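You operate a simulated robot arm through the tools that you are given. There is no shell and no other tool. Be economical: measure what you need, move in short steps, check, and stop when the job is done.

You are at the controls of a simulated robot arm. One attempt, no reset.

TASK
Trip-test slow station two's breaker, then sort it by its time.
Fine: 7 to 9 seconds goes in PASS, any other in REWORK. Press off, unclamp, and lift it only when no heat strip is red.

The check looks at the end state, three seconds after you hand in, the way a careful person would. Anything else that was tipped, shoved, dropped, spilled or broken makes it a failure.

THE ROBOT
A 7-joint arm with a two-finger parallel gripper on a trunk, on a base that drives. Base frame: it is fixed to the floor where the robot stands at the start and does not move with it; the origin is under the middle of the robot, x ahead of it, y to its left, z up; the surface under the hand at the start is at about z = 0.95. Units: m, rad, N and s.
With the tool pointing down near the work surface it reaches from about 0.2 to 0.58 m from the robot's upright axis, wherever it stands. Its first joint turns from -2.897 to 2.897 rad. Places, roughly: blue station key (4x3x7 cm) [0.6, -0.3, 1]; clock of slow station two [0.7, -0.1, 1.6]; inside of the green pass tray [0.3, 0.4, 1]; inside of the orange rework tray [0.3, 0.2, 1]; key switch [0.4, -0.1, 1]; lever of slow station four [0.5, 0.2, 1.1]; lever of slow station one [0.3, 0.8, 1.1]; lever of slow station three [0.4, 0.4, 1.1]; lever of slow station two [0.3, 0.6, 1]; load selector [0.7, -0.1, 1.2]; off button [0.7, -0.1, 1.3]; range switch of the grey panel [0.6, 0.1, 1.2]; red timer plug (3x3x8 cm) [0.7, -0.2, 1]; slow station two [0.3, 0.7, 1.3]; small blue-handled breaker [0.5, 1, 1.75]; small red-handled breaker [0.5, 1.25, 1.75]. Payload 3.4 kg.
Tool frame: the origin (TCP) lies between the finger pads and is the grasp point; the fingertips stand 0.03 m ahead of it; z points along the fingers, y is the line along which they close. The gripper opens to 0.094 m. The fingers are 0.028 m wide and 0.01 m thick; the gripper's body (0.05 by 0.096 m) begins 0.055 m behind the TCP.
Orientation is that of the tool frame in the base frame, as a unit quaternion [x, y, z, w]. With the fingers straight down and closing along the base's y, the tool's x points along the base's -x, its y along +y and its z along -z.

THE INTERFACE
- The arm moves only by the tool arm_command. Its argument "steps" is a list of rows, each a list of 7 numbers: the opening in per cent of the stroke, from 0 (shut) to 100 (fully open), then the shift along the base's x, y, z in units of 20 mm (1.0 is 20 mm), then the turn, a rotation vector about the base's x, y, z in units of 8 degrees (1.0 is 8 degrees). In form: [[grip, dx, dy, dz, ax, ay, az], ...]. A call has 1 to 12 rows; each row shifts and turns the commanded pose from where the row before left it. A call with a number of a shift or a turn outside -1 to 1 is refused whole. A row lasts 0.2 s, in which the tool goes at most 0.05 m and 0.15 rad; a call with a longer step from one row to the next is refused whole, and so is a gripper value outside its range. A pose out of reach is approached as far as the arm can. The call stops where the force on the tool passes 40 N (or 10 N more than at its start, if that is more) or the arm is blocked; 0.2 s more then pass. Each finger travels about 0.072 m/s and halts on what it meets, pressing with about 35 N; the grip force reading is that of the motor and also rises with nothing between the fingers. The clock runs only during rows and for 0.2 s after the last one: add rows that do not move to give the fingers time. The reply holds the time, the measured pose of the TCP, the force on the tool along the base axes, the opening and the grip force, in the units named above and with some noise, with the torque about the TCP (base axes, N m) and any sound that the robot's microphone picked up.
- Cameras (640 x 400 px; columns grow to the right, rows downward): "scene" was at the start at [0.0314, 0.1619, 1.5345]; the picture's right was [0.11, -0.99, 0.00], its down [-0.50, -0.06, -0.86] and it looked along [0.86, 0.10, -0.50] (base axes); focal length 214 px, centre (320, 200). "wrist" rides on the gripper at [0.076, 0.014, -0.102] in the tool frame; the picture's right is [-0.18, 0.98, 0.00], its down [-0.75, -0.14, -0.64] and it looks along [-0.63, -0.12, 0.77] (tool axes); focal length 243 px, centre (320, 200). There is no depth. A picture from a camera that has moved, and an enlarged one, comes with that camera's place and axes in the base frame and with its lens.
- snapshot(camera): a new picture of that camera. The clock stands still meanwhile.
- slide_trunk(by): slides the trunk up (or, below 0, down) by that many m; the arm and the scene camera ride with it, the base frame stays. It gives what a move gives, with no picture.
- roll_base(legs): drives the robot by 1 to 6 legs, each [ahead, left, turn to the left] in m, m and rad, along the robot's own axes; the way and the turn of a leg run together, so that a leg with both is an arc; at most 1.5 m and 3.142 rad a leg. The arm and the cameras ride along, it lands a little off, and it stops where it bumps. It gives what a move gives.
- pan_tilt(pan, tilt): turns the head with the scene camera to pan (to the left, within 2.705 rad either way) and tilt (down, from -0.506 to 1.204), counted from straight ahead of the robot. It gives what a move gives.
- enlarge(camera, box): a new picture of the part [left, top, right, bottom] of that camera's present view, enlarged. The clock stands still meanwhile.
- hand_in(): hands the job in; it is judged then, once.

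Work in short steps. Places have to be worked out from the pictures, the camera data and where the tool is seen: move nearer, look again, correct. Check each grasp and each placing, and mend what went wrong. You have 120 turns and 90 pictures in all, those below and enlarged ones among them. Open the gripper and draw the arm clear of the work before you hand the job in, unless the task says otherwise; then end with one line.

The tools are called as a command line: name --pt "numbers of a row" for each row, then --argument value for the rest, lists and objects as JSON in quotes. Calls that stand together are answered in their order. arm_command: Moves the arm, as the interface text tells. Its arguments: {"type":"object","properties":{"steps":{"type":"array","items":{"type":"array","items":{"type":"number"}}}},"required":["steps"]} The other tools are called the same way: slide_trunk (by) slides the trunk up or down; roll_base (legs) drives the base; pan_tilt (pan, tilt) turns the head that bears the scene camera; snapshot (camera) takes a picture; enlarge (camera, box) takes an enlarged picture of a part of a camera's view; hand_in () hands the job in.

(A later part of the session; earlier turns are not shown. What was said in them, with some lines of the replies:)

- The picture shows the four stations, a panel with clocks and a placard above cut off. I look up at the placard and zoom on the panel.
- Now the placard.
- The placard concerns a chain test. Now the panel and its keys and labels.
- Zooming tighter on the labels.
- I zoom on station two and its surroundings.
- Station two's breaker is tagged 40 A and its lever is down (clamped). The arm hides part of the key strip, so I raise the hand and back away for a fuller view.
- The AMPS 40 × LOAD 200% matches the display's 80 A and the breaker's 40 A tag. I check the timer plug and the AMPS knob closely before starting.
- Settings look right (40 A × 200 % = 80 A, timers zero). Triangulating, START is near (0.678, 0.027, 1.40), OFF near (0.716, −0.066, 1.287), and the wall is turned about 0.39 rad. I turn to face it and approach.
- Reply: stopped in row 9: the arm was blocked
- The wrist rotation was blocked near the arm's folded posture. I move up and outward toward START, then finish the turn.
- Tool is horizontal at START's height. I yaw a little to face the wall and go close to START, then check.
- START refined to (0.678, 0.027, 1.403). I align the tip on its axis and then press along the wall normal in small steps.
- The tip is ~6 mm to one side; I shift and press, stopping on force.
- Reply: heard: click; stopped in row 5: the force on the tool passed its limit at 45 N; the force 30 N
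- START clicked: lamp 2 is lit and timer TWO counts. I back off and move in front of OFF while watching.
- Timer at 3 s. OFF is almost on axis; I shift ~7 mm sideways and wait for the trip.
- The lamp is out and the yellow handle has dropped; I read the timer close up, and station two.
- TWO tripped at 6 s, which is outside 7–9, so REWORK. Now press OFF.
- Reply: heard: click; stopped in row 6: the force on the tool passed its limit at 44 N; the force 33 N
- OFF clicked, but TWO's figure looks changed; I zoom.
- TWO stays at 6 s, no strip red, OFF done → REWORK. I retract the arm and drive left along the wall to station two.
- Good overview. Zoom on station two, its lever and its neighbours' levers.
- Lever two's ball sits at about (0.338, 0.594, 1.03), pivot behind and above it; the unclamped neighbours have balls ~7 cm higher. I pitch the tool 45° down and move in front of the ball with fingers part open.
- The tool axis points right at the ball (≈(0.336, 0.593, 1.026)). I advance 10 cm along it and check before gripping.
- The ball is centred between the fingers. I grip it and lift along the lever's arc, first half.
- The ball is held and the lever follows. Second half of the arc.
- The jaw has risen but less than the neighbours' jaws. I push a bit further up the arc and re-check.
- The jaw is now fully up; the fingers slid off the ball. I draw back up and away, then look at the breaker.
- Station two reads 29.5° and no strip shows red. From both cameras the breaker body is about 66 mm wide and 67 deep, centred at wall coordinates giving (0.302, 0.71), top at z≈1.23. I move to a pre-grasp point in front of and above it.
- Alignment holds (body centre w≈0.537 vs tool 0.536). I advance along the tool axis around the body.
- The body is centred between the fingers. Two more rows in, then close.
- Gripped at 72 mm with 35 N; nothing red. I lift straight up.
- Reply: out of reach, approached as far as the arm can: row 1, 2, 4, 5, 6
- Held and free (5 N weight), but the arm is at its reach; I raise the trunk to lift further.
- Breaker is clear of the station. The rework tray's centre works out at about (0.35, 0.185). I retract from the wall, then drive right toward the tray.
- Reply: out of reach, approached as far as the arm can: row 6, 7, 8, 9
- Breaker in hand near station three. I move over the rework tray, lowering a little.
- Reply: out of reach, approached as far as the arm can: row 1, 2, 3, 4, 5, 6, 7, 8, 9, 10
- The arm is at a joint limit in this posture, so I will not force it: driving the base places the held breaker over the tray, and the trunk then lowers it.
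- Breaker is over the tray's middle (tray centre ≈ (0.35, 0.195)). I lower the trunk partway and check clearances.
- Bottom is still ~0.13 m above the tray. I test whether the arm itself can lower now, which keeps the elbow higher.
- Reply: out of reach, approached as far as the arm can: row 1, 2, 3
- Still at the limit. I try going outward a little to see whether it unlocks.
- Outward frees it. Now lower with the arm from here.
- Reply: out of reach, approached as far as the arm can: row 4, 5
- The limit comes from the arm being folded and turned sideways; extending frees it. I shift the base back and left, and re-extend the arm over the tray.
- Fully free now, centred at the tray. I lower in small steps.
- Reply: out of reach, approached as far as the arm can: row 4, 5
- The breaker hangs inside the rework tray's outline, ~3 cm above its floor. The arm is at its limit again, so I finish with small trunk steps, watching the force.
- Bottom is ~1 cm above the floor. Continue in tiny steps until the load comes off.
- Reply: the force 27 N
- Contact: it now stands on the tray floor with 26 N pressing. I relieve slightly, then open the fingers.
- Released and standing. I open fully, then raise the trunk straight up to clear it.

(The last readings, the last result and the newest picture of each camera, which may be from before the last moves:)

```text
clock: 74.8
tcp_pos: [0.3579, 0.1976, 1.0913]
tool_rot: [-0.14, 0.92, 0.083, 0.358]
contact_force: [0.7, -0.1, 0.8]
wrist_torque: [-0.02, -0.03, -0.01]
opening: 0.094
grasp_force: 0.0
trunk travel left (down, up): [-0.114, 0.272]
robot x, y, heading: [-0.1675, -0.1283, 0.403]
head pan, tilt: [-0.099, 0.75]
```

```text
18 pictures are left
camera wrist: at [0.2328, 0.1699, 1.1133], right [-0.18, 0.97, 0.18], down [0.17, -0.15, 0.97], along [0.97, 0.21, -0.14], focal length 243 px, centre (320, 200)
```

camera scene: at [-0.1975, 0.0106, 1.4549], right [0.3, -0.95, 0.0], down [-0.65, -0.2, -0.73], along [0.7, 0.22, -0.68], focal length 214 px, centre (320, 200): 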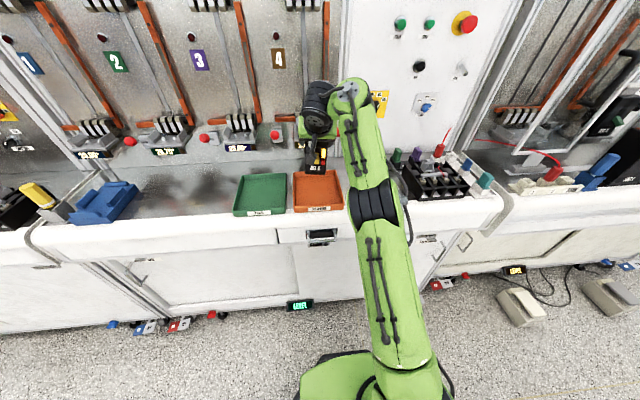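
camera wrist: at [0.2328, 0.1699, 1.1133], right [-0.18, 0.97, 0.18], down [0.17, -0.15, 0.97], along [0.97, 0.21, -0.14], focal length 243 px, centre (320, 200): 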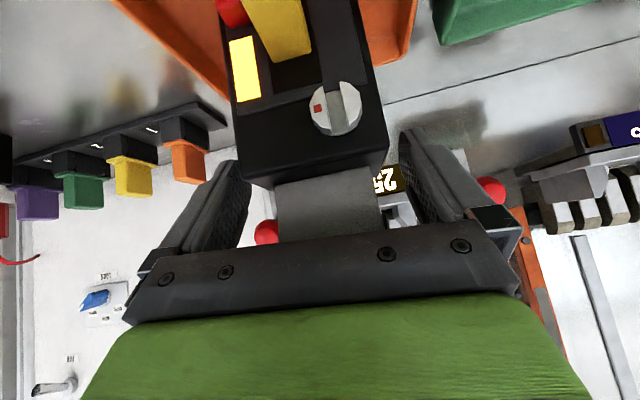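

The fingers slide up clear and the breaker stays. I raise further, back the base away and look.

slide_trunk --by 0.14

roll_base --legs '[[-0.3, 0, 0]]'

pan_tilt --pan 0.1 --tilt 0.55

snapshot --camera "scene"

```text
clock: 76.4
tcp_pos: [0.3572, 0.199, 1.2296]
tool_rot: [-0.141, 0.919, 0.083, 0.358]
contact_force: [1.2, -0.8, 0.3]
wrist_torque: [-0.01, 0.02, -0.01]
opening: 0.0941
grasp_force: 0.1
trunk travel left (down, up): [-0.254, 0.132]
robot x, y, heading: [-0.1639, -0.1279, 0.403]
head pan, tilt: [-0.099, 0.75]
```

```text
clock: 78.5
tcp_pos: [0.0825, 0.0847, 1.2298]
tool_rot: [-0.143, 0.919, 0.083, 0.357]
contact_force: [-0.3, 0.3, -0.2]
wrist_torque: [-0.02, 0.01, 0.01]
opening: 0.094
grasp_force: 0.1
trunk travel left (down, up): [-0.254, 0.132]
robot x, y, heading: [-0.4418, -0.2452, 0.405]
head pan, tilt: [-0.099, 0.75]
```

```text
clock: 79.2
tcp_pos: [0.0826, 0.0847, 1.2302]
tool_rot: [-0.143, 0.919, 0.084, 0.357]
contact_force: [1.0, -0.8, -0.1]
wrist_torque: [-0.01, 0.04, -0.02]
opening: 0.0939
grasp_force: 0.0
trunk travel left (down, up): [-0.254, 0.132]
robot x, y, heading: [-0.4384, -0.2469, 0.409]
head pan, tilt: [0.099, 0.55]
```

```text
17 pictures are left
camera scene: at [-0.4726, -0.0878, 1.6105], right [0.48, -0.88, 0.0], down [-0.46, -0.25, -0.85], along [0.75, 0.41, -0.52], focal length 214 px, centre (320, 200)
```

scene: 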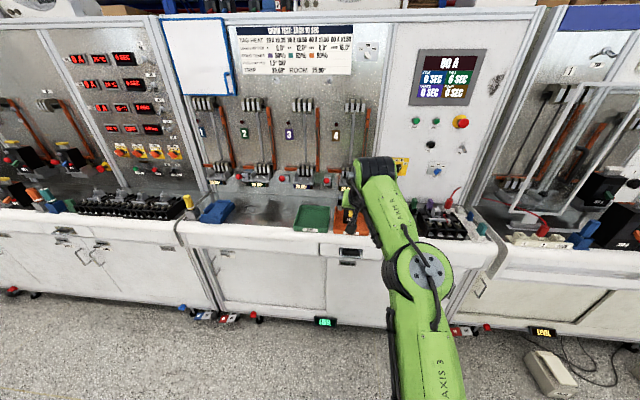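

The arm hides the tray; I step sideways to verify.

roll_base --legs '[[0, -0.25, 0]]'

enlarge --camera "scene" --box '[140, 60, 380, 260]'

```text
clock: 81.0
tcp_pos: [0.1821, -0.1445, 1.2303]
tool_rot: [-0.143, 0.919, 0.085, 0.357]
contact_force: [0.7, -0.1, -0.2]
wrist_torque: [0.02, 0.0, 0.05]
opening: 0.094
grasp_force: 0.1
trunk travel left (down, up): [-0.254, 0.132]
robot x, y, heading: [-0.3434, -0.4737, 0.402]
head pan, tilt: [0.099, 0.55]
```

```text
2.00 times, centred on (260, 160) of scene
camera zoom: at [-0.3746, -0.3161, 1.6107], right [0.48, -0.88, 0.0], down [-0.46, -0.25, -0.85], along [0.75, 0.41, -0.52], focal length 429 px, centre (440, 280)
```

zoom: 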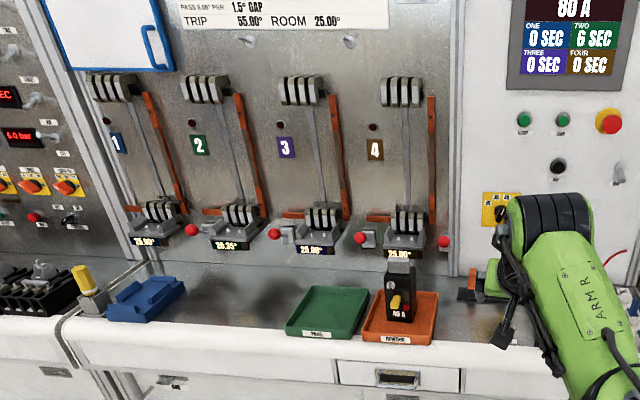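

The breaker stands upright in REWORK, timer TWO reads 6 s, power is off, lever two is up, and the gripper is open and clear. I hand in.

hand_in

```text
The job is handed in.
```

Station two's breaker tripped at 6 s, outside the 7–9 s limit. I pressed OFF, unclamped it, lifted it with no heat strip showing red, and stood it upright in the REWORK tray.
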